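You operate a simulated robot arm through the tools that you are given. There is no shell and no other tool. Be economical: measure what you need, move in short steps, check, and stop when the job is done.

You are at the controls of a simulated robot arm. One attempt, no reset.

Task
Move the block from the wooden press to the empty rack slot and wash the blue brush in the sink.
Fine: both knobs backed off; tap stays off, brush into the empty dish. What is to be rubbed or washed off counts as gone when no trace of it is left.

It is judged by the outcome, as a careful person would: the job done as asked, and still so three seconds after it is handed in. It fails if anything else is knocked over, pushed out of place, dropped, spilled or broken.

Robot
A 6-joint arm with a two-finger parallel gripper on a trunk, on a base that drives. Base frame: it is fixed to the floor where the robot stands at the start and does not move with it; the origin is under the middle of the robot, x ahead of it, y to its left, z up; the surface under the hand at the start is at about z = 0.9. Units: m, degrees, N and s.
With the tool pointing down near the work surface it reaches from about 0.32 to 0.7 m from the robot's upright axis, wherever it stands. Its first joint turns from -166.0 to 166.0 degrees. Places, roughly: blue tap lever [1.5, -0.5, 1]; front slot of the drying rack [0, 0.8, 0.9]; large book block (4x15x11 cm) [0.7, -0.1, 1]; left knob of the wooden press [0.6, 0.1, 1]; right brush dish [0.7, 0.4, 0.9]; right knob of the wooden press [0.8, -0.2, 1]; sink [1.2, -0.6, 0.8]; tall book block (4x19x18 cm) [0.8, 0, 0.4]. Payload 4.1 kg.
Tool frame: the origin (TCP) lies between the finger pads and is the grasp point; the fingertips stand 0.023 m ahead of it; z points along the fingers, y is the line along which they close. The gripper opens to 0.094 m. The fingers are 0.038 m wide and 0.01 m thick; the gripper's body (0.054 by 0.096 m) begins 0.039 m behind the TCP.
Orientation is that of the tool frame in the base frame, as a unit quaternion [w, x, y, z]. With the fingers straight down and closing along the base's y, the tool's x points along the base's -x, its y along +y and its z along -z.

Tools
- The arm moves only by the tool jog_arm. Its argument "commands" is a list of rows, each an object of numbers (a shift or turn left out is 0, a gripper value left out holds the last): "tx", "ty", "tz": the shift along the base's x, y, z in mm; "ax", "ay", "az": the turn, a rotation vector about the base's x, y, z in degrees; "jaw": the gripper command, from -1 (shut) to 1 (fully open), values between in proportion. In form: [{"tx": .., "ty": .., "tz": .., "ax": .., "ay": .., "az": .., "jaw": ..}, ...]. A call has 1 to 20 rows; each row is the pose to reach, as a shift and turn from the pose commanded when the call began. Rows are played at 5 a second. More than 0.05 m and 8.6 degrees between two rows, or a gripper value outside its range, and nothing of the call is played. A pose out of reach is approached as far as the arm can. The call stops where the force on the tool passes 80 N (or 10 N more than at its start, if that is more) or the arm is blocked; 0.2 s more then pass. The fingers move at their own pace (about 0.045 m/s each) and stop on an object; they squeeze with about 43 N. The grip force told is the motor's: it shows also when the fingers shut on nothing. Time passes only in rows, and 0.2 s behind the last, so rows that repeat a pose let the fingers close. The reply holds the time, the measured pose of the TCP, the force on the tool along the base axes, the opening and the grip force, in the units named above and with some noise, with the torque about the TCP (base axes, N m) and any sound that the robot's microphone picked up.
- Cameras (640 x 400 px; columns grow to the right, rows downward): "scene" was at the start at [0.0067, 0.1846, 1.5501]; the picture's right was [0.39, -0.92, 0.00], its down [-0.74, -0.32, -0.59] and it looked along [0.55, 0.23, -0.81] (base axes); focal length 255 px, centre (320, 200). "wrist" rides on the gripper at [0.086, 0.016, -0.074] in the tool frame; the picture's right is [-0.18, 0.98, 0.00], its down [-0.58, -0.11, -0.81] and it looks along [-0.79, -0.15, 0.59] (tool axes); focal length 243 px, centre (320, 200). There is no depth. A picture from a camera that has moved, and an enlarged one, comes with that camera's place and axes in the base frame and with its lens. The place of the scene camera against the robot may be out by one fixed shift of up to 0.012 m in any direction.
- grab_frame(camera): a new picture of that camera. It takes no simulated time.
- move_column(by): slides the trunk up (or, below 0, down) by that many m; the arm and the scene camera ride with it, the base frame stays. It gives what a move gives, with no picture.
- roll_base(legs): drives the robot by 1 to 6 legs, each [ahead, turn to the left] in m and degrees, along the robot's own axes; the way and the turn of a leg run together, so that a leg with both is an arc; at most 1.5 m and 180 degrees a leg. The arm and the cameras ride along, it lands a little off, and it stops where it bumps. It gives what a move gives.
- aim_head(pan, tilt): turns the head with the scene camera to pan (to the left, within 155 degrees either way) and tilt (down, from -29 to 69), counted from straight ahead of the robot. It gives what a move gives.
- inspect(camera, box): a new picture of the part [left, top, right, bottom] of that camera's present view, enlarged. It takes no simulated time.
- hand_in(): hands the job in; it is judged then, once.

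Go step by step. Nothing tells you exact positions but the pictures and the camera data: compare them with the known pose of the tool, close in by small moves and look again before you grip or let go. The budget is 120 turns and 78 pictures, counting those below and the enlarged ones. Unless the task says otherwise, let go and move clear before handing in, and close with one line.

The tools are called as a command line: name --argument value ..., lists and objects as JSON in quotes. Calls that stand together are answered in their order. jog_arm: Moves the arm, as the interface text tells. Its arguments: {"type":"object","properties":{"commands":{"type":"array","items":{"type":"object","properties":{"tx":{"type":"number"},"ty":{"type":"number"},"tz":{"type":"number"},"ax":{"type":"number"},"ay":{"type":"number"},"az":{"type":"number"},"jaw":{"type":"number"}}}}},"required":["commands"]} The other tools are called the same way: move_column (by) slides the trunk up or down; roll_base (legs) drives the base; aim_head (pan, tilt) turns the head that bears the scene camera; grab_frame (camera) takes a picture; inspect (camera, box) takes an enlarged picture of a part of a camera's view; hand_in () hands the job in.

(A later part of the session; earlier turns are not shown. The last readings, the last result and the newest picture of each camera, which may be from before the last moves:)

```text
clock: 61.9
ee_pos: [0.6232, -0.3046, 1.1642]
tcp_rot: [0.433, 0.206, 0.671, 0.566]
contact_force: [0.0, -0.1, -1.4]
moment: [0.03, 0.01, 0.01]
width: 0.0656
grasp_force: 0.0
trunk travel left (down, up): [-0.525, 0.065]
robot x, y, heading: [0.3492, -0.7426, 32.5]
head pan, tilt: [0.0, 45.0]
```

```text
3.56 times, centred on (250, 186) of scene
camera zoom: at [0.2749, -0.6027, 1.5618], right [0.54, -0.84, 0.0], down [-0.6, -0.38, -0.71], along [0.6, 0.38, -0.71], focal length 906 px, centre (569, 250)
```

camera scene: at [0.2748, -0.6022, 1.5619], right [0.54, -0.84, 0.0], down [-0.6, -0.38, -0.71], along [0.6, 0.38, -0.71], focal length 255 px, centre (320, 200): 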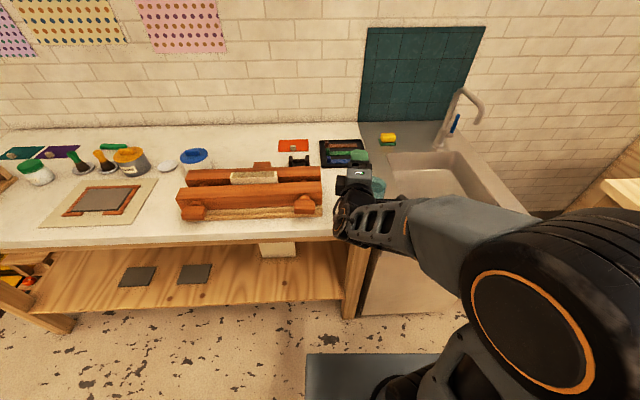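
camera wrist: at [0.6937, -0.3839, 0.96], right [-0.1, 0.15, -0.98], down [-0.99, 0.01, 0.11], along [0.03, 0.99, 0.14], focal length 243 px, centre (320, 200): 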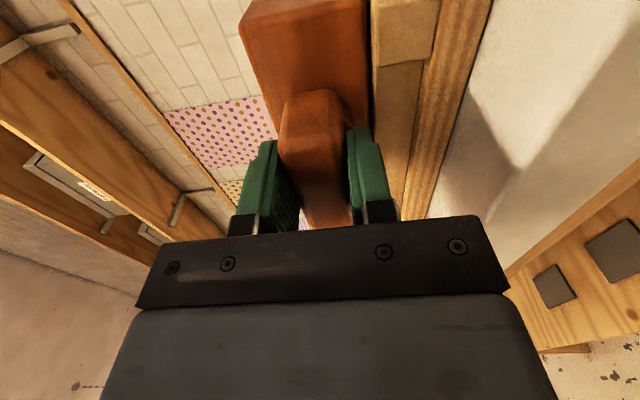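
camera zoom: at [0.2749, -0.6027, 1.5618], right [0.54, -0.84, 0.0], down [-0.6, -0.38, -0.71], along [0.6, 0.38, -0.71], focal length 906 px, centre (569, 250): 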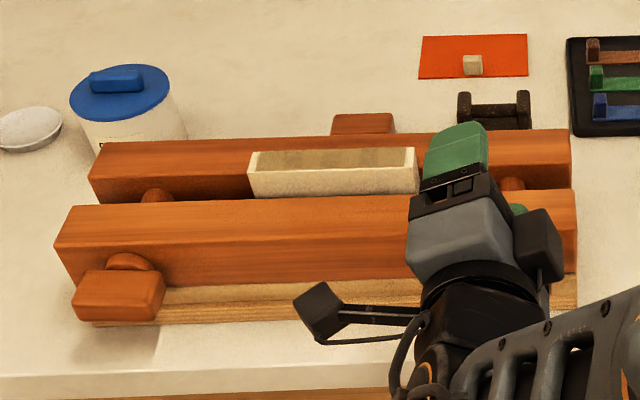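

The fingers slipped off at the end of that turn, so the right knob seems to be at its stop after about 180°, and both knobs are backed off. The block centre is at about (0.709, -0.070) with its top near z 1.03. I'll drive over to face it.

roll_base --legs '[[0, 73.6], [0.43, 0], [0, -70]]'

grab_frame --camera "scene"

```text
clock: 70.7
ee_pos: [0.4956, 0.1088, 1.1645]
tcp_rot: [0.423, 0.194, 0.675, 0.573]
contact_force: [0.2, -0.2, -0.5]
moment: [0.01, -0.01, 0.01]
width: 0.0659
grasp_force: 0.1
trunk travel left (down, up): [-0.525, 0.065]
robot x, y, heading: [0.2391, -0.338, 34.7]
head pan, tilt: [0.0, 45.0]
```

```text
44 pictures are left
camera scene: at [0.159, -0.2018, 1.5619], right [0.57, -0.82, 0.0], down [-0.58, -0.4, -0.71], along [0.58, 0.4, -0.71], focal length 255 px, centre (320, 200)
```

scene: 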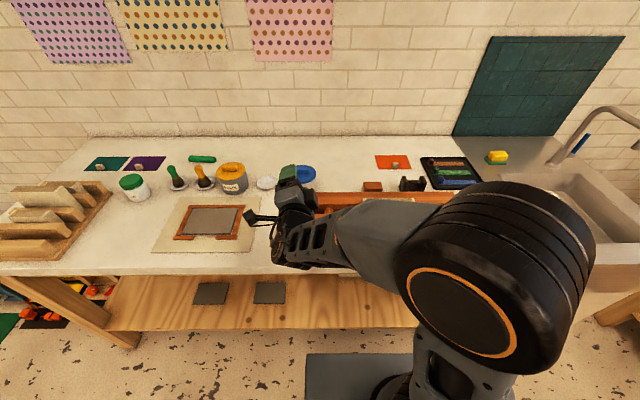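

The tool is over the bench to the left of the press. I'll level it, pitch it to straight down, and move it above the block.

jog_arm --commands '[{"tz": 15, "ax": 5.57, "ay": 3.9}, {"tz": 30, "ax": 11.1, "ay": 7.8}, {"tz": 30, "ax": 16.7, "ay": 11.7, "az": -2.5, "jaw": 1}]'

jog_arm --commands '[{"tx": 19, "ty": -16, "ax": -4.7, "ay": 6.7}, {"tx": 38, "ty": -32, "ax": -9.4, "ay": 13.4}, {"tx": 57, "ty": -48, "ax": -14.1, "ay": 20.1}, {"tx": 76, "ty": -64, "ax": -18.8, "ay": 26.8}, {"tx": 96, "ty": -80, "ax": -23.5, "ay": 33.5}, {"tx": 115, "ty": -96, "ax": -28.2, "ay": 40.2}, {"tx": 135, "ty": -113, "ax": -32.9, "ay": 46.9}, {"tx": 155, "ty": -130, "ax": -37.6, "ay": 53.6}, {"tx": 175, "ty": -146, "ax": -42.3, "ay": 60.3}, {"tx": 195, "ty": -162, "ax": -47, "ay": 67}, {"tx": 213, "ty": -178, "ax": -51.7, "ay": 73.7}]'

grab_frame --camera "wrist"

grab_frame --camera "scene"

```text
clock: 71.5
ee_pos: [0.496, 0.1113, 1.1946]
tcp_rot: [0.331, 0.325, 0.619, 0.634]
contact_force: [-0.4, 0.6, 0.0]
moment: [-0.01, 0.02, 0.0]
width: 0.0943
grasp_force: 0.1
trunk travel left (down, up): [-0.525, 0.065]
robot x, y, heading: [0.2391, -0.3405, 34.9]
head pan, tilt: [0.0, 45.0]
```

```text
clock: 73.1
ee_pos: [0.5943, 0.0016, 1.0569]
tcp_rot: [0.154, 0.423, 0.826, 0.339]
contact_force: [-45.2, -9.6, 54.3]
moment: [-2.07, 2.46, -0.86]
width: 0.0908
grasp_force: 0.0
out of reach, approached as far as the arm can: row 4, 5, 6, 7
trunk travel left (down, up): [-0.525, 0.065]
robot x, y, heading: [0.2364, -0.3391, 35.2]
head pan, tilt: [0.0, 45.0]
stopped in row 7: the force on the tool passed its limit at 113 N (the readings are from after the stop); the commanded pose is now the measured one
```

```text
43 pictures are left
camera wrist: at [0.5117, 0.0446, 1.1244], right [0.69, 0.26, 0.67], down [-0.15, -0.86, 0.49], along [0.7, -0.44, -0.56], focal length 243 px, centre (320, 200)
```

wrist: 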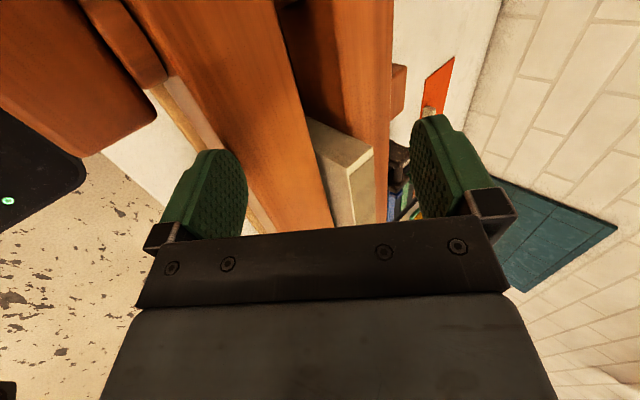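

```text
42 pictures are left
camera scene: at [0.1483, -0.2088, 1.5631], right [0.58, -0.82, 0.0], down [-0.57, -0.4, -0.71], along [0.58, 0.41, -0.7], focal length 255 px, centre (320, 200)
```

scene: 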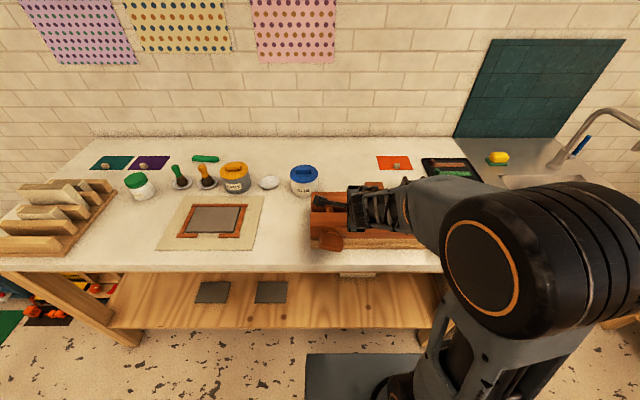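

An unreachable pose made the tool dip onto the press. I'll lift straight up and check for damage.

jog_arm --commands '[{"tz": 25}, {"tz": 60}, {"tz": 100}, {"tz": 130}]'

inspect --camera "scene" --box '[270, 150, 460, 270]'

```text
clock: 73.8
ee_pos: [0.5944, 0.0015, 1.0577]
tcp_rot: [0.153, 0.424, 0.825, 0.34]
contact_force: [-36.3, -12.0, 46.2]
moment: [-1.95, 2.02, -0.64]
width: 0.0911
grasp_force: 0.0
out of reach, approached as far as the arm can: row 1, 2, 3
trunk travel left (down, up): [-0.525, 0.065]
robot x, y, heading: [0.2365, -0.3413, 35.3]
head pan, tilt: [0.0, 45.0]
stopped in row 3: the force on the tool passed its limit at 82 N (the readings are from after the stop); the commanded pose is now the measured one
```

```text
3.33 times, centred on (365, 210) of scene
camera zoom: at [0.1489, -0.2077, 1.5616], right [0.58, -0.82, 0.0], down [-0.57, -0.41, -0.71], along [0.58, 0.41, -0.7], focal length 849 px, centre (170, 167)
```

zoom: 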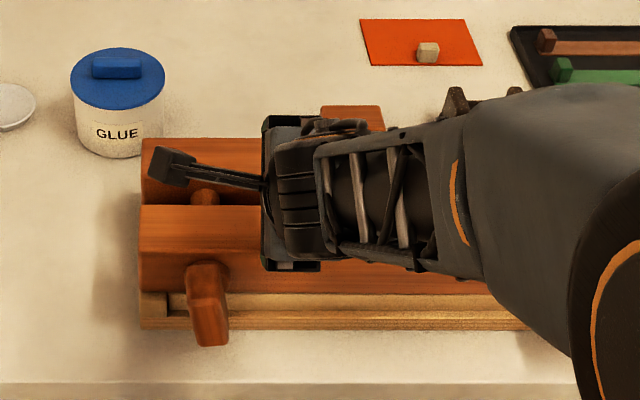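

The arm is in an awkward configuration. I'll raise the trunk to break contact cleanly.

move_column --by 0.06

grab_frame --camera "scene"

```text
clock: 74.8
ee_pos: [0.6015, 0.0035, 1.1101]
tcp_rot: [0.153, 0.427, 0.826, 0.335]
contact_force: [-0.1, -0.1, -0.7]
moment: [-0.03, 0.02, 0.0]
width: 0.094
grasp_force: 0.0
trunk travel left (down, up): [-0.585, 0.005]
robot x, y, heading: [0.238, -0.3397, 35.0]
head pan, tilt: [0.0, 45.0]
```

```text
40 pictures are left
camera scene: at [0.1577, -0.2023, 1.6218], right [0.58, -0.82, 0.0], down [-0.58, -0.41, -0.71], along [0.58, 0.41, -0.71], focal length 255 px, centre (320, 200)
```

scene: 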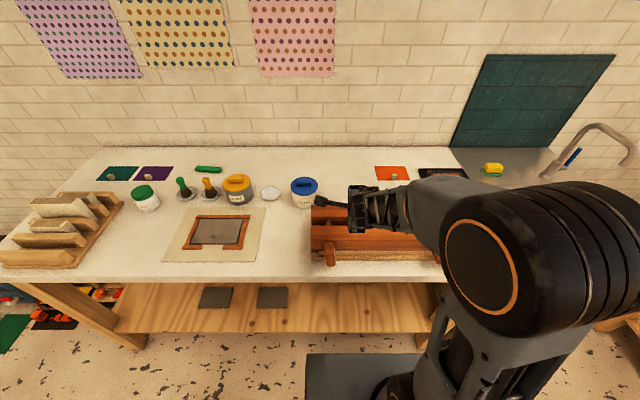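

Contact is clear and nothing is displaced except the left knob, which now stands vertical. I'll move the tool left and up, away from the close-in region, then finish pitching down.

jog_arm --commands '[{"tx": -22, "ty": 31, "tz": 10}, {"tx": -44, "ty": 62, "tz": 20}, {"tx": -66, "ty": 93, "tz": 30}, {"tx": -86, "ty": 123, "tz": 40}]'

```text
clock: 75.8
ee_pos: [0.5065, 0.1196, 1.1219]
tcp_rot: [0.154, 0.427, 0.822, 0.343]
contact_force: [-1.0, 0.0, -0.9]
moment: [-0.02, 0.0, 0.0]
width: 0.0942
grasp_force: 0.1
out of reach, approached as far as the arm can: row 1, 2, 3, 4
trunk travel left (down, up): [-0.585, 0.005]
robot x, y, heading: [0.2381, -0.3401, 35.2]
head pan, tilt: [0.0, 45.0]
```

jog_arm --commands '[{"tz": 10, "ax": 4.5, "ay": -6.4}, {"tz": 25, "ax": 9, "ay": -12.8}, {"tz": 40, "ax": 13.5, "ay": -19.2}, {"tz": 55, "ax": 18, "ay": -25.7}, {"tz": 70, "ax": 22.5, "ay": -32.1}, {"tz": 80, "ax": 27, "ay": -38.5}]'

jog_arm --commands '[{"ax": 6.9, "ay": 4.83}, {"ax": 13.8, "ay": 9.66}, {"ax": 20.7, "ay": 14.5}, {"ax": 27.6, "ay": 19.3}, {"ax": 34.5, "ay": 24.2}, {"ax": 41.4, "ay": 29}, {"ax": 48.3, "ay": 33.8}, {"ax": 55.2, "ay": 38.6}, {"ax": 62.1, "ay": 43.5}, {"ax": 69, "ay": 48.3}, {"ax": 75.9, "ay": 53.1}, {"ax": 82.8, "ay": 58}]'

```text
clock: 77.2
ee_pos: [0.5071, 0.1205, 1.2034]
tcp_rot: [0.312, 0.316, 0.631, 0.636]
contact_force: [-1.2, 0.2, -0.6]
moment: [0.0, -0.01, 0.01]
width: 0.0939
grasp_force: 0.0
trunk travel left (down, up): [-0.585, 0.005]
robot x, y, heading: [0.2406, -0.3399, 35.3]
head pan, tilt: [0.0, 45.0]
```

```text
clock: 79.8
ee_pos: [0.5061, 0.1205, 1.2016]
tcp_rot: [-0.282, 0.681, 0.136, 0.662]
contact_force: [0.2, 0.1, -0.9]
moment: [0.03, 0.01, -0.03]
width: 0.0942
grasp_force: 0.0
trunk travel left (down, up): [-0.585, 0.005]
robot x, y, heading: [0.2384, -0.3405, 35.2]
head pan, tilt: [0.0, 45.0]
```

jog_arm --commands '[{"ax": 6.4, "ay": 4.49}, {"ax": 12.8, "ay": 8.98}, {"ax": 19.2, "ay": 13.5}, {"ax": 25.6, "ay": 18}, {"ax": 32, "ay": 22.4}, {"ax": 38.4, "ay": 26.9}, {"ax": 44.8, "ay": 31.4}, {"ax": 51.2, "ay": 35.9}, {"ax": 57.6, "ay": 40.4}, {"ax": 64, "ay": 44.9}]'

jog_arm --commands '[{"ax": -4.3, "ay": 6.14}, {"ax": -8.6, "ay": 12.28}, {"ax": -12.9, "ay": 18.4}, {"ax": -17.2, "ay": 24.6}, {"ax": -21.5, "ay": 30.7}, {"ax": -25.8, "ay": 36.9}]'

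```text
clock: 82.0
ee_pos: [0.5062, 0.1202, 1.2034]
tcp_rot: [-0.62, 0.623, -0.338, 0.337]
contact_force: [0.7, -0.7, -0.5]
moment: [0.0, 0.0, 0.02]
width: 0.0937
grasp_force: 0.1
trunk travel left (down, up): [-0.585, 0.005]
robot x, y, heading: [0.2356, -0.3404, 35.2]
head pan, tilt: [0.0, 45.0]
```

```text
clock: 83.4
ee_pos: [0.508, 0.1198, 1.2028]
tcp_rot: [-0.33, 0.817, -0.432, 0.191]
contact_force: [-0.1, 0.1, 0.2]
moment: [-0.03, -0.02, 0.01]
width: 0.094
grasp_force: 0.0
trunk travel left (down, up): [-0.585, 0.005]
robot x, y, heading: [0.2371, -0.338, 35.2]
head pan, tilt: [0.0, 45.0]
```

Reachable this time. I'll finish the pitch to straight down.

jog_arm --commands '[{"ax": -4.3, "ay": 6.14}, {"ax": -8.6, "ay": 12.28}, {"ax": -12.9, "ay": 18.4}, {"ax": -17.2, "ay": 24.6}, {"ax": -21.5, "ay": 30.7}, {"ax": -25.8, "ay": 36.9}]'

inspect --camera "scene" --box '[270, 150, 460, 270]'

```text
clock: 84.8
ee_pos: [0.5071, 0.1205, 1.2051]
tcp_rot: [0.012, 0.888, -0.46, 0.014]
contact_force: [-0.2, 0.0, -0.2]
moment: [0.02, -0.01, 0.0]
width: 0.094
grasp_force: 0.1
trunk travel left (down, up): [-0.585, 0.005]
robot x, y, heading: [0.2365, -0.34, 35.0]
head pan, tilt: [0.0, 45.0]
```

```text
3.33 times, centred on (365, 210) of scene
camera zoom: at [0.1578, -0.202, 1.6218], right [0.58, -0.82, 0.0], down [-0.58, -0.41, -0.71], along [0.58, 0.41, -0.71], focal length 849 px, centre (170, 167)
```

zoom: 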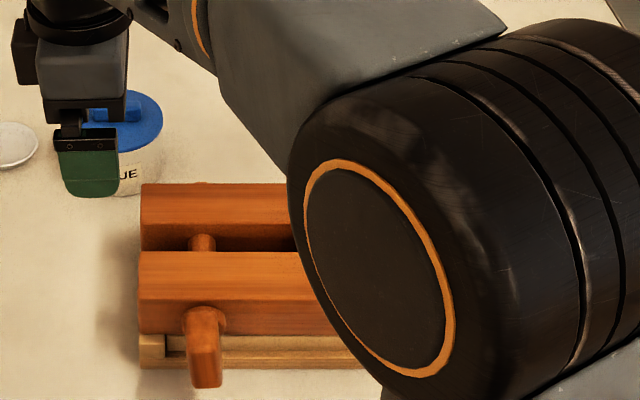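

The tool points straight down. I'll move above the block.

jog_arm --commands '[{"tx": 34, "ty": -32, "ax": 1.7, "ay": 1.2}, {"tx": 67, "ty": -63, "ax": 1.7, "ay": 1.2}, {"tx": 101, "ty": -95, "ax": 1.7, "ay": 1.2}, {"tx": 135, "ty": -127, "ax": 1.7, "ay": 1.2}, {"tx": 168, "ty": -158, "ax": 1.7, "ay": 1.2}, {"tx": 202, "ty": -190, "ax": 1.7, "ay": 1.2}, {"tx": 202, "ty": -190, "tz": -50, "ax": 1.7, "ay": 1.2}, {"tx": 202, "ty": -190, "tz": -90, "ax": 1.7, "ay": 1.2}]'

grab_frame --camera "wrist"

inspect --camera "scene" --box '[270, 150, 460, 270]'

```text
clock: 86.6
ee_pos: [0.7092, -0.0686, 1.1124]
tcp_rot: [0.001, 0.888, -0.46, -0.001]
contact_force: [-0.3, 0.0, -0.6]
moment: [-0.03, 0.01, 0.0]
width: 0.0939
grasp_force: 0.1
trunk travel left (down, up): [-0.585, 0.005]
robot x, y, heading: [0.2339, -0.3397, 35.1]
head pan, tilt: [0.0, 45.0]
```

```text
38 pictures are left
camera wrist: at [0.7464, -0.1491, 1.1867], right [-0.91, -0.42, 0.0], down [-0.24, 0.54, 0.81], along [-0.34, 0.73, -0.59], focal length 243 px, centre (320, 200)
```

wrist: 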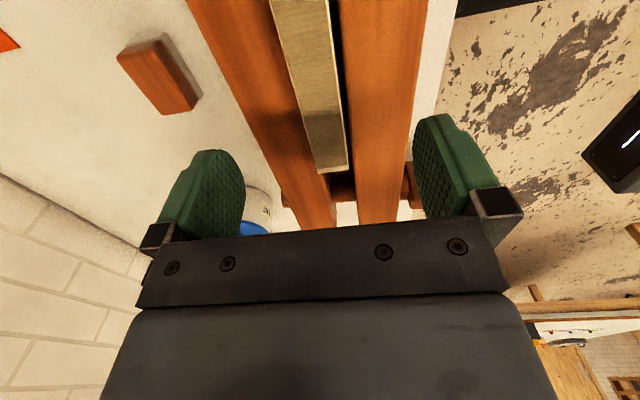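

```text
3.33 times, centred on (365, 210) of scene
camera zoom: at [0.1578, -0.2022, 1.6219], right [0.58, -0.82, 0.0], down [-0.58, -0.41, -0.71], along [0.58, 0.41, -0.71], focal length 849 px, centre (170, 167)
```

zoom: 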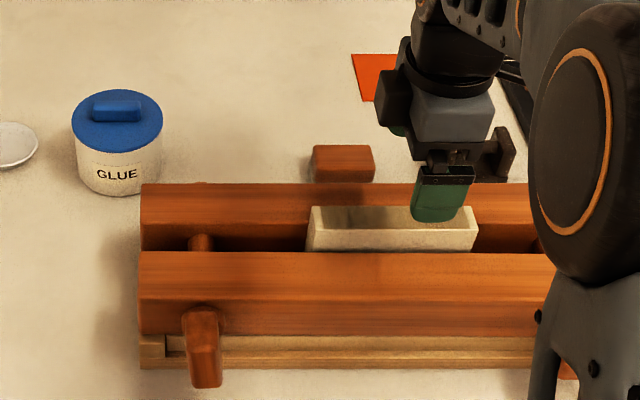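

The jaws are open, with a clear gap in front of the block. I'm centred to within a few millimetres, so I'll adjust and descend to just above the jaw tops.

jog_arm --commands '[{"ty": 6, "tz": -30}, {"ty": 6, "tz": -55}, {"ty": 6, "tz": -68}, {"ty": 6, "tz": -76}]'

inspect --camera "scene" --box '[300, 165, 420, 240]'

grab_frame --camera "wrist"

```text
clock: 87.6
ee_pos: [0.7092, -0.0636, 1.0383]
tcp_rot: [0.002, 0.888, -0.461, -0.001]
contact_force: [-0.4, 1.7, -0.3]
moment: [-0.02, 0.03, 0.03]
width: 0.094
grasp_force: 0.0
trunk travel left (down, up): [-0.585, 0.005]
robot x, y, heading: [0.2342, -0.3417, 35.2]
head pan, tilt: [0.0, 45.0]
```

```text
5.33 times, centred on (360, 202) of scene
camera zoom: at [0.1577, -0.2024, 1.6219], right [0.58, -0.82, 0.0], down [-0.58, -0.41, -0.71], along [0.58, 0.41, -0.71], focal length 1359 px, centre (107, 187)
```

zoom: 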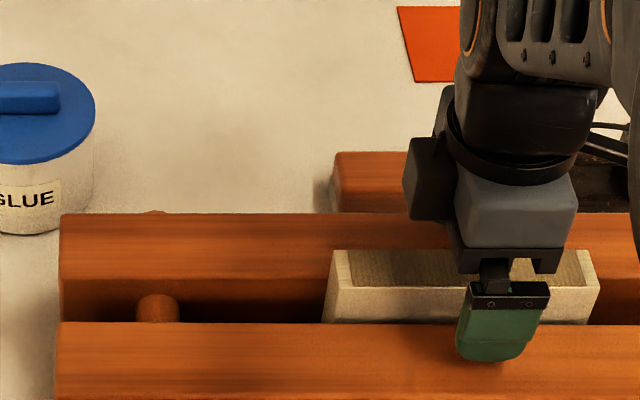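

```text
35 pictures are left
camera wrist: at [0.746, -0.1445, 1.1123], right [-0.91, -0.42, 0.0], down [-0.24, 0.54, 0.81], along [-0.34, 0.73, -0.59], focal length 243 px, centre (320, 200)
```

wrist: 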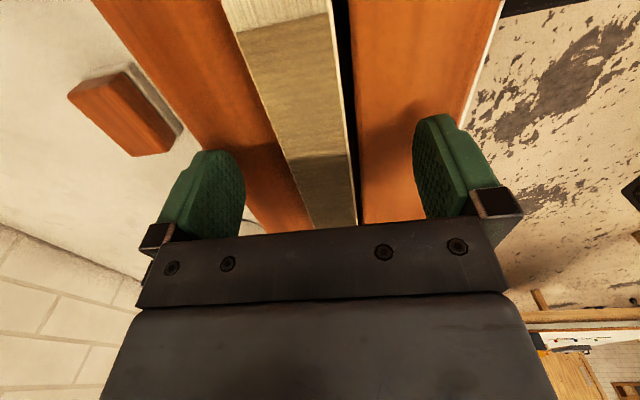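

Centred across the thickness but about 10 mm right of the block's middle. I'll shift left, drop 6 mm more and close.

jog_arm --commands '[{"tx": -5.7, "ty": 8.2}, {"tx": -5.7, "ty": 8.2, "tz": -4}, {"tx": -5.7, "ty": 8.2, "tz": -8}, {"tx": -5.7, "ty": 8.2, "tz": -8, "jaw": -0.5}, {"tx": -5.7, "ty": 8.2, "tz": -8, "jaw": -1}, {"tx": -5.7, "ty": 8.2, "tz": -8, "jaw": -1}, {"tx": -5.7, "ty": 8.2, "tz": -8, "jaw": -1}]'

```text
clock: 89.2
ee_pos: [0.703, -0.0564, 1.0296]
tcp_rot: [0.001, 0.888, -0.46, -0.001]
contact_force: [0.6, 0.9, 0.4]
moment: [0.05, -0.12, 0.06]
width: 0.0299
grasp_force: 27.9
trunk travel left (down, up): [-0.585, 0.005]
robot x, y, heading: [0.2359, -0.3395, 35.2]
head pan, tilt: [0.0, 45.0]
```

jog_arm --commands '[{"jaw": -1}, {"jaw": -1}, {"jaw": -1}]'

inspect --camera "scene" --box '[300, 165, 420, 240]'

```text
clock: 90.0
ee_pos: [0.7026, -0.0566, 1.0287]
tcp_rot: [0.002, 0.888, -0.46, -0.001]
contact_force: [0.0, 1.0, 0.6]
moment: [0.1, -0.1, 0.0]
width: 0.03
grasp_force: 43.1
trunk travel left (down, up): [-0.585, 0.005]
robot x, y, heading: [0.2367, -0.342, 35.1]
head pan, tilt: [0.0, 45.0]
```

```text
5.33 times, centred on (360, 202) of scene
camera zoom: at [0.1577, -0.2023, 1.6219], right [0.58, -0.82, 0.0], down [-0.58, -0.41, -0.71], along [0.58, 0.41, -0.71], focal length 1359 px, centre (107, 187)
```

zoom: 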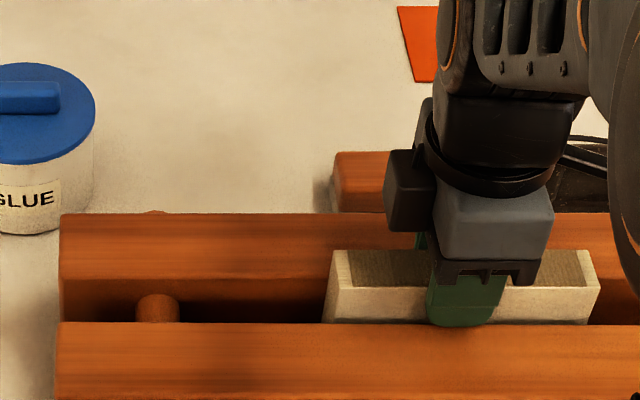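

Gripped with the block centred in the fingers. I'll lift slowly.

jog_arm --commands '[{"tz": 5}, {"tz": 15}, {"tz": 30}, {"tz": 50}, {"tz": 80}, {"tz": 110}, {"tz": 145}, {"tz": 170}]'

grab_frame --camera "scene"

```text
clock: 91.8
ee_pos: [0.7044, -0.0553, 1.202]
tcp_rot: [0.001, 0.888, -0.459, 0.0]
contact_force: [0.3, 0.0, -2.8]
moment: [0.0, -0.02, 0.01]
width: 0.0296
grasp_force: 42.6
trunk travel left (down, up): [-0.585, 0.005]
robot x, y, heading: [0.2349, -0.3348, 35.1]
head pan, tilt: [0.0, 45.0]
```

```text
33 pictures are left
camera scene: at [0.1576, -0.2025, 1.6218], right [0.58, -0.82, 0.0], down [-0.58, -0.41, -0.71], along [0.58, 0.41, -0.71], focal length 255 px, centre (320, 200)
```

scene: 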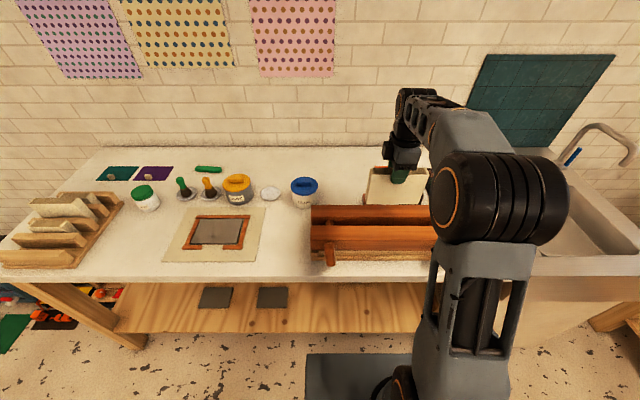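

The block is free and hanging level. I'll pull the arm in, raise it a bit, and drive along the bench toward the rack.

jog_arm --commands '[{"tx": -22, "ty": -13, "tz": 12}, {"tx": -44, "ty": -26, "tz": 24}, {"tx": -66, "ty": -39, "tz": 36}, {"tx": -86, "ty": -51, "tz": 45}]'

roll_base --legs '[[0, 91.6], [1.01, 0], [0, -91.6]]'

aim_head --pan 0 --tilt 52

grab_frame --camera "scene"

```text
clock: 92.8
ee_pos: [0.6168, -0.1067, 1.2461]
tcp_rot: [0.001, 0.888, -0.46, -0.001]
contact_force: [-0.2, 1.4, -2.6]
moment: [0.01, 0.0, -0.01]
width: 0.0297
grasp_force: 43.0
trunk travel left (down, up): [-0.585, 0.005]
robot x, y, heading: [0.2354, -0.3411, 34.9]
head pan, tilt: [0.0, 45.0]
```

```text
clock: 105.8
ee_pos: [0.0013, 0.7249, 1.2462]
tcp_rot: [0.002, 0.891, -0.453, -0.001]
contact_force: [0.3, -0.3, -3.6]
moment: [0.01, 0.0, -0.02]
width: 0.0298
grasp_force: 43.2
trunk travel left (down, up): [-0.585, 0.005]
robot x, y, heading: [-0.3776, 0.4865, 36.2]
head pan, tilt: [0.0, 45.0]
```

```text
clock: 106.5
ee_pos: [0.0006, 0.7241, 1.247]
tcp_rot: [0.002, 0.891, -0.453, -0.001]
contact_force: [-0.7, 0.5, -3.5]
moment: [0.04, 0.01, -0.01]
width: 0.0299
grasp_force: 43.2
trunk travel left (down, up): [-0.585, 0.005]
robot x, y, heading: [-0.3772, 0.4866, 35.8]
head pan, tilt: [0.0, 52.0]
```

```text
32 pictures are left
camera scene: at [-0.4628, 0.6188, 1.6123], right [0.59, -0.81, 0.0], down [-0.64, -0.46, -0.62], along [0.5, 0.36, -0.79], focal length 255 px, centre (320, 200)
```

scene: 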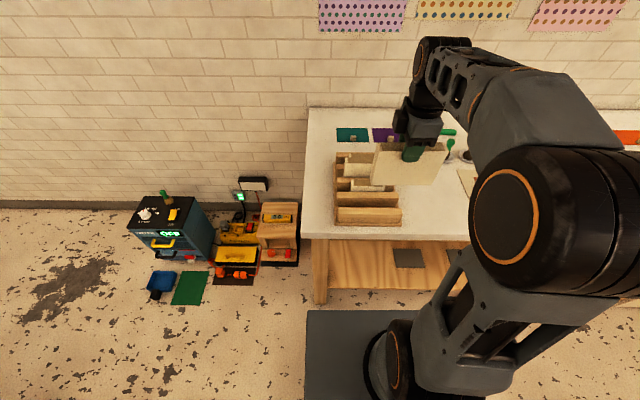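

inspect --camera "scene" --box '[310, 130, 470, 230]'

```text
4.00 times, centred on (390, 180) of scene
camera zoom: at [-0.4628, 0.6188, 1.6123], right [0.59, -0.81, 0.0], down [-0.64, -0.46, -0.62], along [0.5, 0.36, -0.79], focal length 1019 px, centre (40, 280)
```

zoom: 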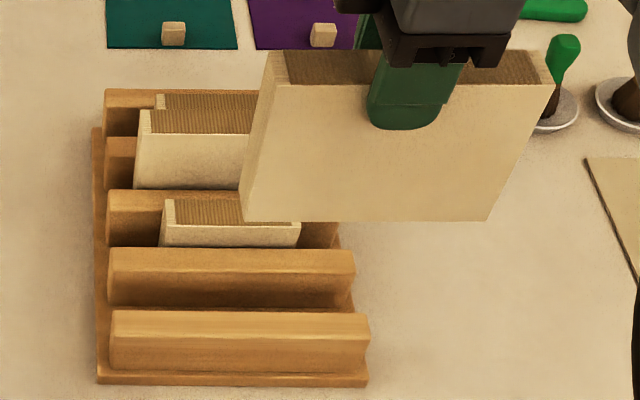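

The front rack slot is empty, about 4 cm wide, with its centre near (0.026, 0.794) after correcting for the camera bias seen at the gripper. I'll move over it and descend to just above the bars.

jog_arm --commands '[{"tx": 13, "ty": 35}, {"tx": 25.5, "ty": 70}, {"tx": 25.5, "ty": 70, "tz": -45}, {"tx": 25.5, "ty": 70, "tz": -90}, {"tx": 25.5, "ty": 70, "tz": -130}, {"tx": 25.5, "ty": 70, "tz": -145}, {"tx": 25.5, "ty": 70, "tz": -145}]'

inspect --camera "scene" --box '[310, 130, 470, 230]'

grab_frame --camera "wrist"

```text
clock: 108.1
ee_pos: [0.0289, 0.7954, 1.1032]
tcp_rot: [0.002, 0.891, -0.453, -0.002]
contact_force: [0.2, 0.4, -4.1]
moment: [0.02, 0.01, -0.01]
width: 0.0297
grasp_force: 42.9
trunk travel left (down, up): [-0.585, 0.005]
robot x, y, heading: [-0.3776, 0.4855, 36.0]
head pan, tilt: [0.0, 52.0]
```

```text
4.00 times, centred on (390, 180) of scene
camera zoom: at [-0.4629, 0.6189, 1.6123], right [0.59, -0.81, 0.0], down [-0.64, -0.46, -0.62], along [0.5, 0.36, -0.79], focal length 1019 px, centre (40, 280)
```

zoom: 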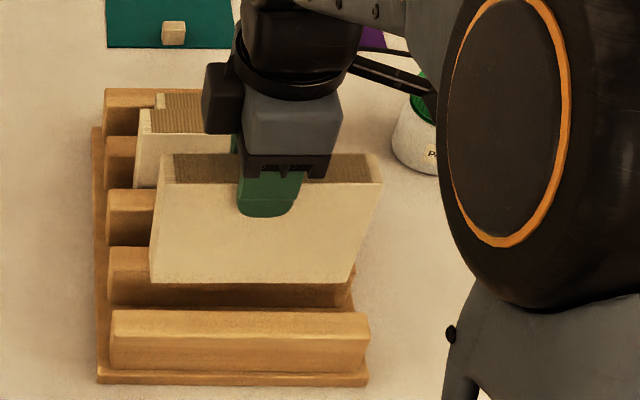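

```text
29 pictures are left
camera wrist: at [0.0662, 0.7155, 1.1773], right [-0.9, -0.43, 0.0], down [-0.25, 0.54, 0.81], along [-0.35, 0.73, -0.59], focal length 243 px, centre (320, 200)
```

wrist: 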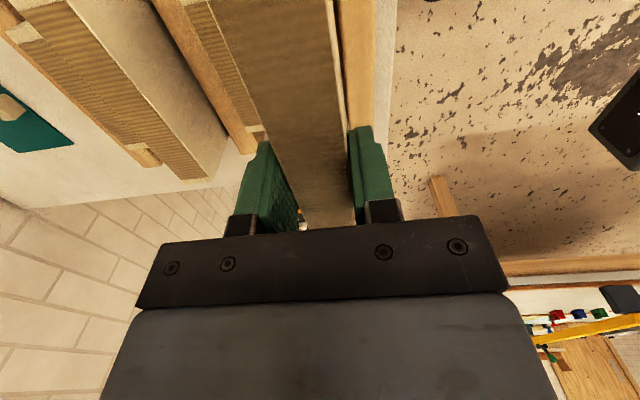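

The block looks about 4 mm too far back in the slot. I'll shift it toward me, lower it to just above the bars and check at higher zoom.

jog_arm --commands '[{"tx": -2.9, "ty": -2, "tz": -10}, {"tx": -2.9, "ty": -2, "tz": -20}, {"tx": -2.9, "ty": -2, "tz": -20}]'

inspect --camera "scene" --box '[325, 175, 415, 231]'

```text
clock: 108.9
ee_pos: [0.0263, 0.7932, 1.0823]
tcp_rot: [0.001, 0.891, -0.453, -0.001]
contact_force: [0.2, -0.2, -3.7]
moment: [-0.01, 0.02, -0.01]
width: 0.0298
grasp_force: 43.5
trunk travel left (down, up): [-0.585, 0.005]
robot x, y, heading: [-0.3753, 0.4924, 35.8]
head pan, tilt: [0.0, 52.0]
```

```text
7.11 times, centred on (370, 203) of scene
camera zoom: at [-0.4628, 0.6189, 1.6123], right [0.59, -0.81, 0.0], down [-0.64, -0.46, -0.62], along [0.5, 0.36, -0.79], focal length 1812 px, centre (-36, 179)
```

zoom: 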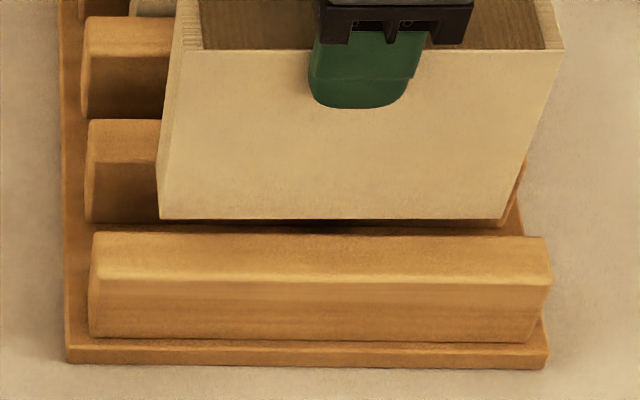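

jog_arm --commands '[{"tx": 2, "ty": 1.4, "tz": -4}, {"tx": 2, "ty": 1.4, "tz": -8}, {"tx": 2, "ty": 1.4, "tz": -12}]'

inspect --camera "scene" --box '[325, 175, 415, 231]'

```text
clock: 109.7
ee_pos: [0.0269, 0.7954, 1.0683]
tcp_rot: [0.001, 0.891, -0.453, 0.0]
contact_force: [1.0, 0.3, -3.5]
moment: [0.0, 0.02, -0.01]
width: 0.0298
grasp_force: 43.2
trunk travel left (down, up): [-0.585, 0.005]
robot x, y, heading: [-0.3753, 0.4818, 36.0]
head pan, tilt: [0.0, 52.0]
```

```text
7.11 times, centred on (370, 203) of scene
camera zoom: at [-0.4628, 0.6189, 1.6123], right [0.59, -0.81, 0.0], down [-0.64, -0.46, -0.62], along [0.5, 0.36, -0.79], focal length 1812 px, centre (-36, 179)
```

zoom: 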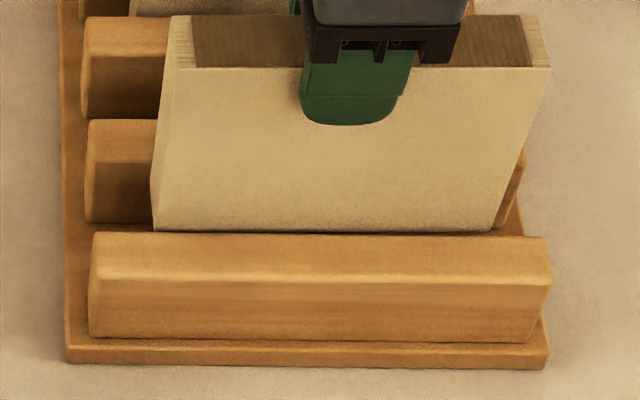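

No contact, and the block's bottom is slipping in behind the front bar. I'll keep lowering in small steps.

jog_arm --commands '[{"tz": -6}, {"tz": -12}, {"tz": -18}, {"tz": -24}, {"tz": -29}, {"tz": -33}]'

inspect --camera "scene" --box '[325, 175, 415, 231]'

```text
clock: 111.1
ee_pos: [0.0261, 0.7938, 1.0365]
tcp_rot: [0.001, 0.892, -0.452, -0.001]
contact_force: [2.4, 1.6, -2.5]
moment: [0.22, -0.12, -0.21]
width: 0.0296
grasp_force: 43.4
trunk travel left (down, up): [-0.585, 0.005]
robot x, y, heading: [-0.3754, 0.4878, 36.0]
head pan, tilt: [0.0, 52.0]
```

```text
7.11 times, centred on (370, 203) of scene
camera zoom: at [-0.4626, 0.619, 1.6123], right [0.59, -0.81, 0.0], down [-0.64, -0.46, -0.62], along [0.5, 0.36, -0.79], focal length 1812 px, centre (-36, 179)
```

zoom: 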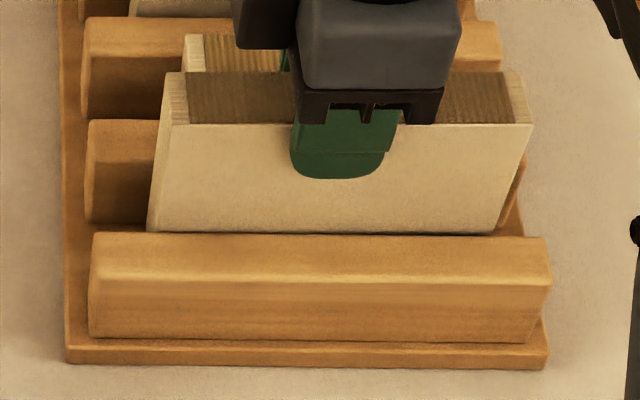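

jog_arm --commands '[{"tz": -3}, {"tz": -6}, {"tz": -9}, {"tz": -12}]'

```text
clock: 112.1
ee_pos: [0.0258, 0.7947, 1.0244]
tcp_rot: [0.002, 0.891, -0.453, 0.0]
contact_force: [1.5, 2.1, 0.7]
moment: [-0.01, -0.36, -0.2]
width: 0.0298
grasp_force: 42.9
trunk travel left (down, up): [-0.585, 0.005]
robot x, y, heading: [-0.3728, 0.4851, 36.2]
head pan, tilt: [0.0, 52.0]
```

jog_arm --commands '[{"tz": -2}, {"tz": -4}, {"tz": -4}]'

```text
clock: 112.9
ee_pos: [0.0245, 0.7955, 1.0237]
tcp_rot: [-0.002, 0.891, -0.453, 0.0]
contact_force: [2.7, 0.9, 35.7]
moment: [-0.52, -0.12, -0.15]
width: 0.03
grasp_force: 42.5
trunk travel left (down, up): [-0.585, 0.005]
robot x, y, heading: [-0.3756, 0.4842, 35.9]
head pan, tilt: [0.0, 52.0]
```

The block is seated. I'll relieve the pressure, open just enough, and lift away.

jog_arm --commands '[{"tz": 4}, {"tz": 4, "jaw": 0.05}, {"tz": 4, "jaw": 0.05}, {"tz": 4, "jaw": 0.05}, {"tz": 20}, {"tz": 60}, {"tz": 110}, {"tz": 150}]'

inspect --camera "scene" --box '[310, 130, 470, 230]'

```text
clock: 114.7
ee_pos: [0.0262, 0.7942, 1.1741]
tcp_rot: [0.002, 0.892, -0.452, -0.001]
contact_force: [0.3, -0.3, -0.2]
moment: [0.02, -0.02, -0.03]
width: 0.0493
grasp_force: 0.1
trunk travel left (down, up): [-0.585, 0.005]
robot x, y, heading: [-0.3768, 0.4864, 35.6]
head pan, tilt: [0.0, 52.0]
```

```text
4.00 times, centred on (390, 180) of scene
camera zoom: at [-0.4633, 0.6185, 1.6123], right [0.59, -0.81, 0.0], down [-0.64, -0.46, -0.62], along [0.5, 0.36, -0.79], focal length 1019 px, centre (40, 280)
```

zoom: 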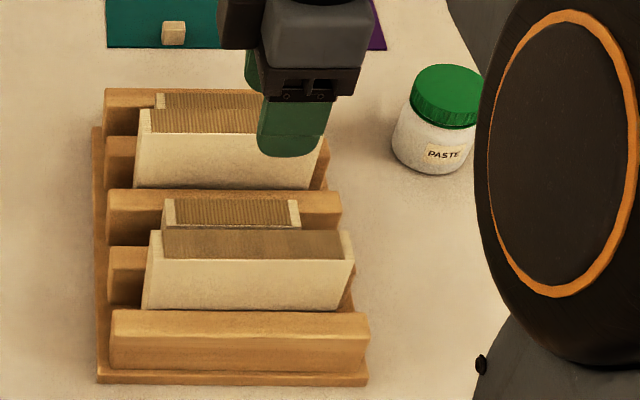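

The block stands properly in the front slot. Now the brush: I'll turn parallel to the bench and drive alongside it toward the sink, which gives the best reach.

roll_base --legs '[[0, -86.5], [1.46, 0]]'

aim_head --pan 80 --tilt 45

grab_frame --camera "scene"

```text
clock: 125.7
ee_pos: [0.9571, -0.999, 1.1733]
tcp_rot: [-0.001, -0.355, 0.935, 0.001]
contact_force: [-0.1, -1.0, -0.3]
moment: [0.01, 0.02, 0.0]
width: 0.0494
grasp_force: 0.1
trunk travel left (down, up): [-0.585, 0.005]
robot x, y, heading: [0.6137, -0.6296, -48.5]
head pan, tilt: [0.0, 52.0]
```

```text
clock: 127.2
ee_pos: [0.9568, -1.0004, 1.1725]
tcp_rot: [0.0, -0.355, 0.935, 0.001]
contact_force: [-0.6, 0.3, 0.6]
moment: [0.02, 0.03, 0.02]
width: 0.0495
grasp_force: 0.0
trunk travel left (down, up): [-0.585, 0.005]
robot x, y, heading: [0.6126, -0.6275, -48.4]
head pan, tilt: [80.0, 45.0]
```

```text
24 pictures are left
camera scene: at [0.7651, -0.4407, 1.6219], right [0.52, -0.85, 0.0], down [-0.6, -0.37, -0.71], along [0.6, 0.37, -0.71], focal length 255 px, centre (320, 200)
```

scene: 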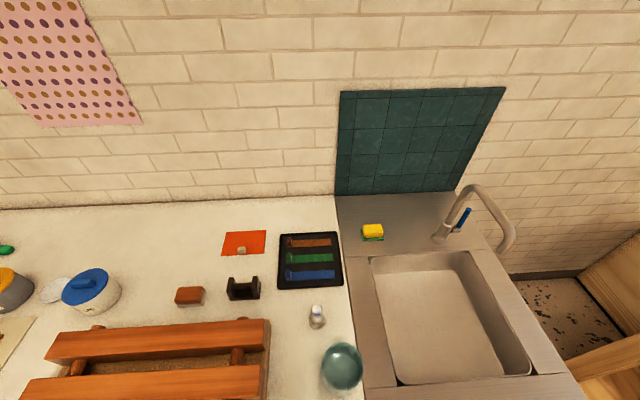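

inspect --camera "scene" --box '[270, 220, 550, 395]'

inspect --camera "scene" --box '[285, 285, 375, 341]'

```text
2.29 times, centred on (410, 308) of scene
camera zoom: at [0.7651, -0.4407, 1.6219], right [0.52, -0.85, 0.0], down [-0.6, -0.37, -0.71], along [0.6, 0.37, -0.71], focal length 582 px, centre (114, -46)
```

zoom: 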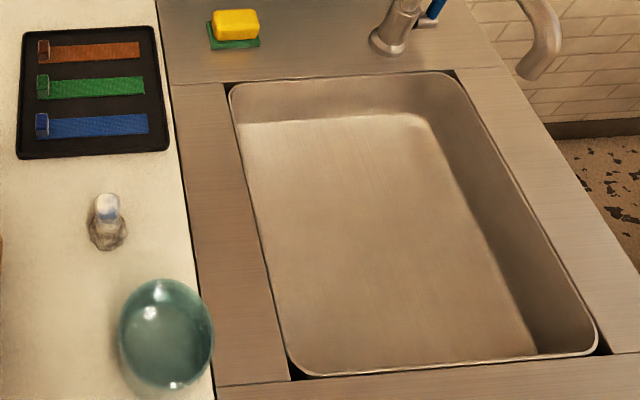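

```text
7.11 times, centred on (330, 313) of scene
camera zoom: at [0.7651, -0.4407, 1.6219], right [0.52, -0.85, 0.0], down [-0.6, -0.37, -0.71], along [0.6, 0.37, -0.71], focal length 1812 px, centre (249, -604)
```

zoom: 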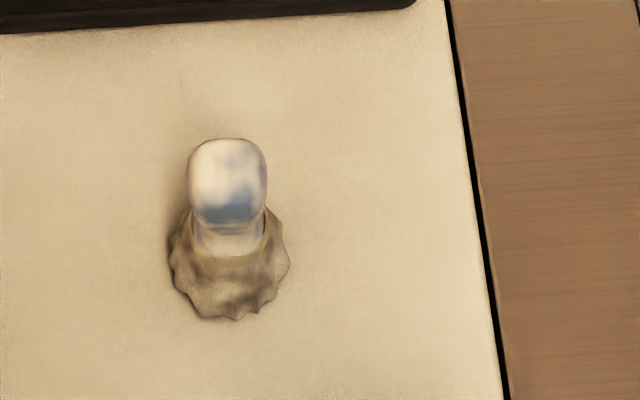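

inspect --camera "scene" --box '[365, 240, 535, 346]'

```text
3.76 times, centred on (450, 293) of scene
camera zoom: at [0.7651, -0.4407, 1.6219], right [0.52, -0.85, 0.0], down [-0.6, -0.37, -0.71], along [0.6, 0.37, -0.71], focal length 959 px, centre (-169, -150)
```

zoom: 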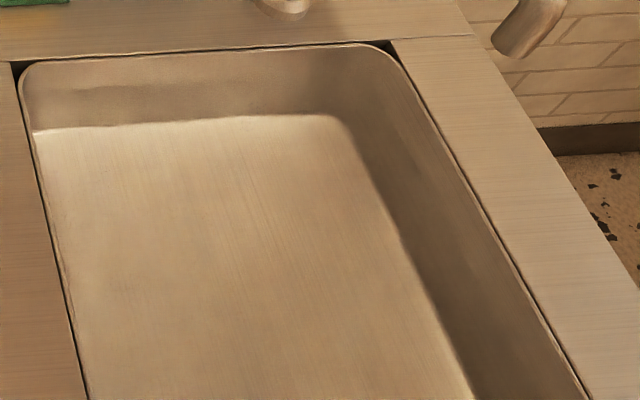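

The brush stands near (0.98, -0.30), and the sink seems to hold water at z≈0.785. I'll pull the arm in and swing it left toward the brush, staying clear of the tap.

jog_arm --commands '[{"tx": -31.5, "ty": 33.9}, {"tx": -58.7, "ty": 63.2}, {"tx": -29.9, "ty": 92.5, "az": 5.6}, {"tx": -4.2, "ty": 124.4, "az": 11.2}, {"tx": 18.4, "ty": 158.7, "az": 16.8}, {"tx": 37.5, "ty": 195.1, "az": 22.4}, {"tx": 52.9, "ty": 233.1, "az": 28}, {"tx": 64.6, "ty": 272.4, "az": 33.6}, {"tx": 72.3, "ty": 312.7, "az": 39.2}, {"tx": 76.1, "ty": 353.6, "az": 44.8}, {"tx": 75.9, "ty": 394.6, "az": 50.4}, {"tx": 71.7, "ty": 435.4, "az": 56}, {"tx": 63.5, "ty": 475.6, "az": 61.6}, {"tx": 51.4, "ty": 514.9, "az": 67.2}, {"tx": 35.6, "ty": 552.7, "az": 72.8}, {"tx": 16.1, "ty": 588.8, "az": 78.4}, {"tx": -6.8, "ty": 622.9, "az": 84}, {"tx": -32.9, "ty": 654.6, "az": 89.6}]'

```text
clock: 131.0
ee_pos: [0.9226, -0.344, 1.1752]
tcp_rot: [0.003, 0.911, -0.413, -0.002]
contact_force: [0.6, 0.4, 0.6]
moment: [-0.02, -0.05, -0.01]
width: 0.0496
grasp_force: 0.1
trunk travel left (down, up): [-0.585, 0.005]
robot x, y, heading: [0.6128, -0.6284, -48.4]
head pan, tilt: [80.0, 45.0]
```

jog_arm --commands '[{"tx": 28, "ty": 23}, {"tx": 55, "ty": 46}, {"tx": 55, "ty": 46, "tz": -45}, {"tx": 55, "ty": 46, "tz": -90}, {"tx": 55, "ty": 46, "tz": -120}]'

grab_frame --camera "wrist"

inspect --camera "scene" --box '[250, 240, 410, 340]'

```text
clock: 132.2
ee_pos: [0.9781, -0.3024, 1.0531]
tcp_rot: [0.002, 0.91, -0.414, -0.001]
contact_force: [0.9, 0.8, 0.7]
moment: [-0.01, 0.02, 0.0]
width: 0.0489
grasp_force: 0.1
trunk travel left (down, up): [-0.585, 0.005]
robot x, y, heading: [0.6096, -0.6281, -48.3]
head pan, tilt: [80.0, 45.0]
```

```text
20 pictures are left
camera wrist: at [1.0227, -0.378, 1.1278], right [-0.86, -0.51, 0.0], down [-0.3, 0.51, 0.81], along [-0.41, 0.69, -0.59], focal length 243 px, centre (320, 200)
```

wrist: 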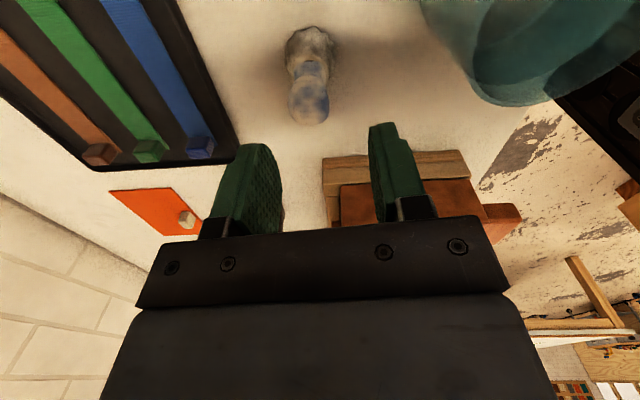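

```text
4.00 times, centred on (330, 290) of scene
camera zoom: at [0.7654, -0.4403, 1.6218], right [0.52, -0.85, 0.0], down [-0.6, -0.37, -0.71], along [0.6, 0.37, -0.71], focal length 1019 px, centre (280, -160)
```

zoom: 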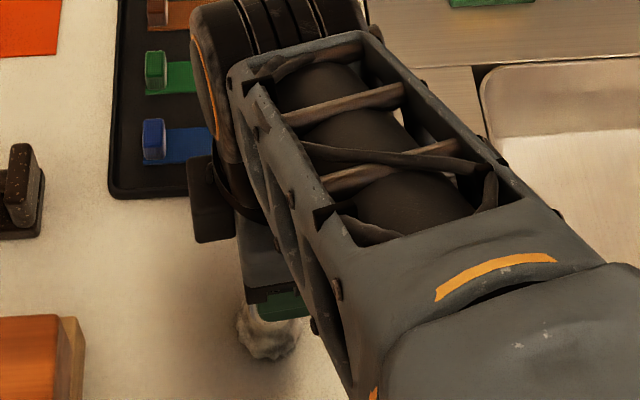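

The brush is about 7 mm off to one side. I'll correct, descend and grip the handle.

jog_arm --commands '[{"tx": 6.5, "ty": 4}, {"tx": 6.5, "ty": 4, "tz": -40}, {"tx": 6.5, "ty": 4, "tz": -70}, {"tx": 6.5, "ty": 4, "tz": -88}, {"tx": 6.5, "ty": 4, "tz": -88, "jaw": -0.5}, {"tx": 6.5, "ty": 4, "tz": -88, "jaw": -1}, {"tx": 6.5, "ty": 4, "tz": -88, "jaw": -1}, {"tx": 6.5, "ty": 4, "tz": -88, "jaw": -1}]'

grab_frame --camera "wrist"

```text
clock: 134.0
ee_pos: [0.9862, -0.2959, 0.9669]
tcp_rot: [0.002, 0.91, -0.414, -0.001]
contact_force: [-1.5, 0.4, 1.0]
moment: [0.01, -0.02, -0.03]
width: 0.0275
grasp_force: 43.0
trunk travel left (down, up): [-0.585, 0.005]
robot x, y, heading: [0.612, -0.6299, -48.5]
head pan, tilt: [80.0, 45.0]
```

```text
18 pictures are left
camera wrist: at [1.0316, -0.3728, 1.0409], right [-0.86, -0.51, 0.0], down [-0.3, 0.51, 0.81], along [-0.41, 0.69, -0.59], focal length 243 px, centre (320, 200)
```

wrist: 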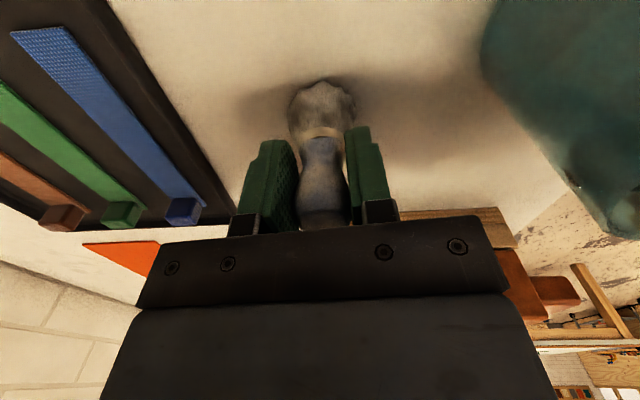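

The brush is gripped. I'll lift it and carry it over the front-left part of the basin, well away from the spout.

jog_arm --commands '[{"tz": 10}, {"tz": 50}, {"tz": 90}, {"tx": 23, "ty": -41, "tz": 100}, {"tx": 45, "ty": -81, "tz": 100}, {"tx": 68, "ty": -122, "tz": 100}, {"tx": 91, "ty": -162, "tz": 100}, {"tx": 114, "ty": -203, "tz": 100}, {"tx": 136, "ty": -243, "tz": 100}]'

grab_frame --camera "wrist"

```text
clock: 136.0
ee_pos: [1.1217, -0.5384, 1.0646]
tcp_rot: [0.001, 0.91, -0.414, -0.002]
contact_force: [-0.8, -0.7, -1.2]
moment: [0.02, -0.03, 0.03]
width: 0.0273
grasp_force: 43.8
trunk travel left (down, up): [-0.585, 0.005]
robot x, y, heading: [0.6125, -0.628, -48.5]
head pan, tilt: [80.0, 45.0]
```

```text
17 pictures are left
camera wrist: at [1.1674, -0.6157, 1.1392], right [-0.86, -0.51, 0.0], down [-0.3, 0.51, 0.81], along [-0.41, 0.69, -0.59], focal length 243 px, centre (320, 200)
```

wrist: 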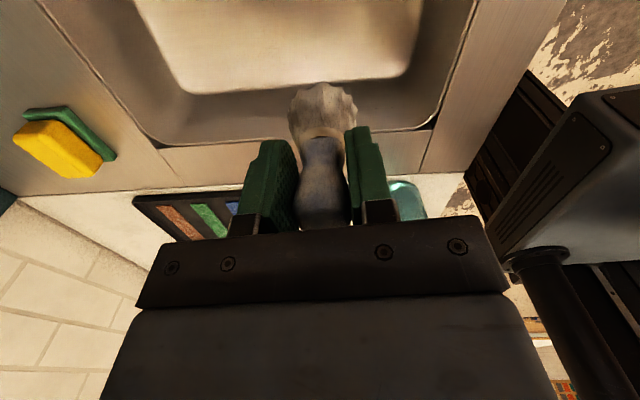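

I'm over the basin. I'll descend until the bristles reach the water level, watching the force.

jog_arm --commands '[{"tz": -50}, {"tz": -100}, {"tz": -140}, {"tz": -170}, {"tz": -190}, {"tz": -205}, {"tz": -215}]'

grab_frame --camera "wrist"

```text
clock: 137.6
ee_pos: [1.1201, -0.5389, 0.8494]
tcp_rot: [0.001, 0.91, -0.414, -0.001]
contact_force: [-0.1, -0.2, 1.1]
moment: [0.03, 0.02, 0.04]
width: 0.0276
grasp_force: 42.9
trunk travel left (down, up): [-0.585, 0.005]
robot x, y, heading: [0.6106, -0.6287, -48.5]
head pan, tilt: [80.0, 45.0]
```

```text
16 pictures are left
camera wrist: at [1.1662, -0.6142, 0.9237], right [-0.86, -0.51, 0.0], down [-0.3, 0.51, 0.81], along [-0.41, 0.69, -0.59], focal length 243 px, centre (320, 200)
```

wrist: 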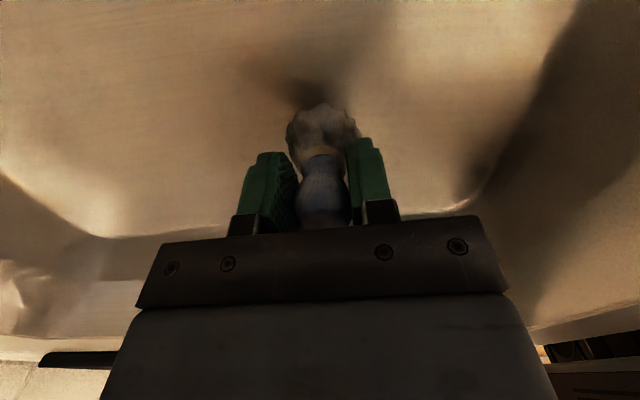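

Close to the surface, and the bristle tip is near its shadow. I'll go lower in small steps to find the bottom.

jog_arm --commands '[{"tz": -6}, {"tz": -12}, {"tz": -18}, {"tz": -24}]'

grab_frame --camera "wrist"

```text
clock: 138.6
ee_pos: [1.1218, -0.5375, 0.8253]
tcp_rot: [0.002, 0.911, -0.413, -0.001]
contact_force: [0.5, 0.8, 0.8]
moment: [0.02, 0.02, -0.02]
width: 0.0276
grasp_force: 43.2
trunk travel left (down, up): [-0.585, 0.005]
robot x, y, heading: [0.6113, -0.6274, -48.2]
head pan, tilt: [80.0, 45.0]
```

```text
15 pictures are left
camera wrist: at [1.1663, -0.614, 0.8997], right [-0.86, -0.51, 0.0], down [-0.3, 0.51, 0.81], along [-0.41, 0.69, -0.59], focal length 243 px, centre (320, 200)
```

wrist: 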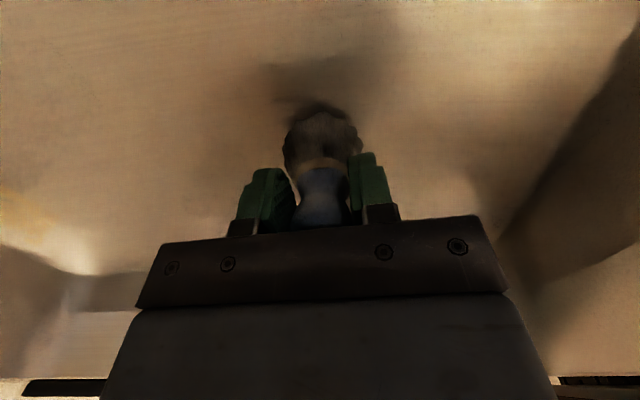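

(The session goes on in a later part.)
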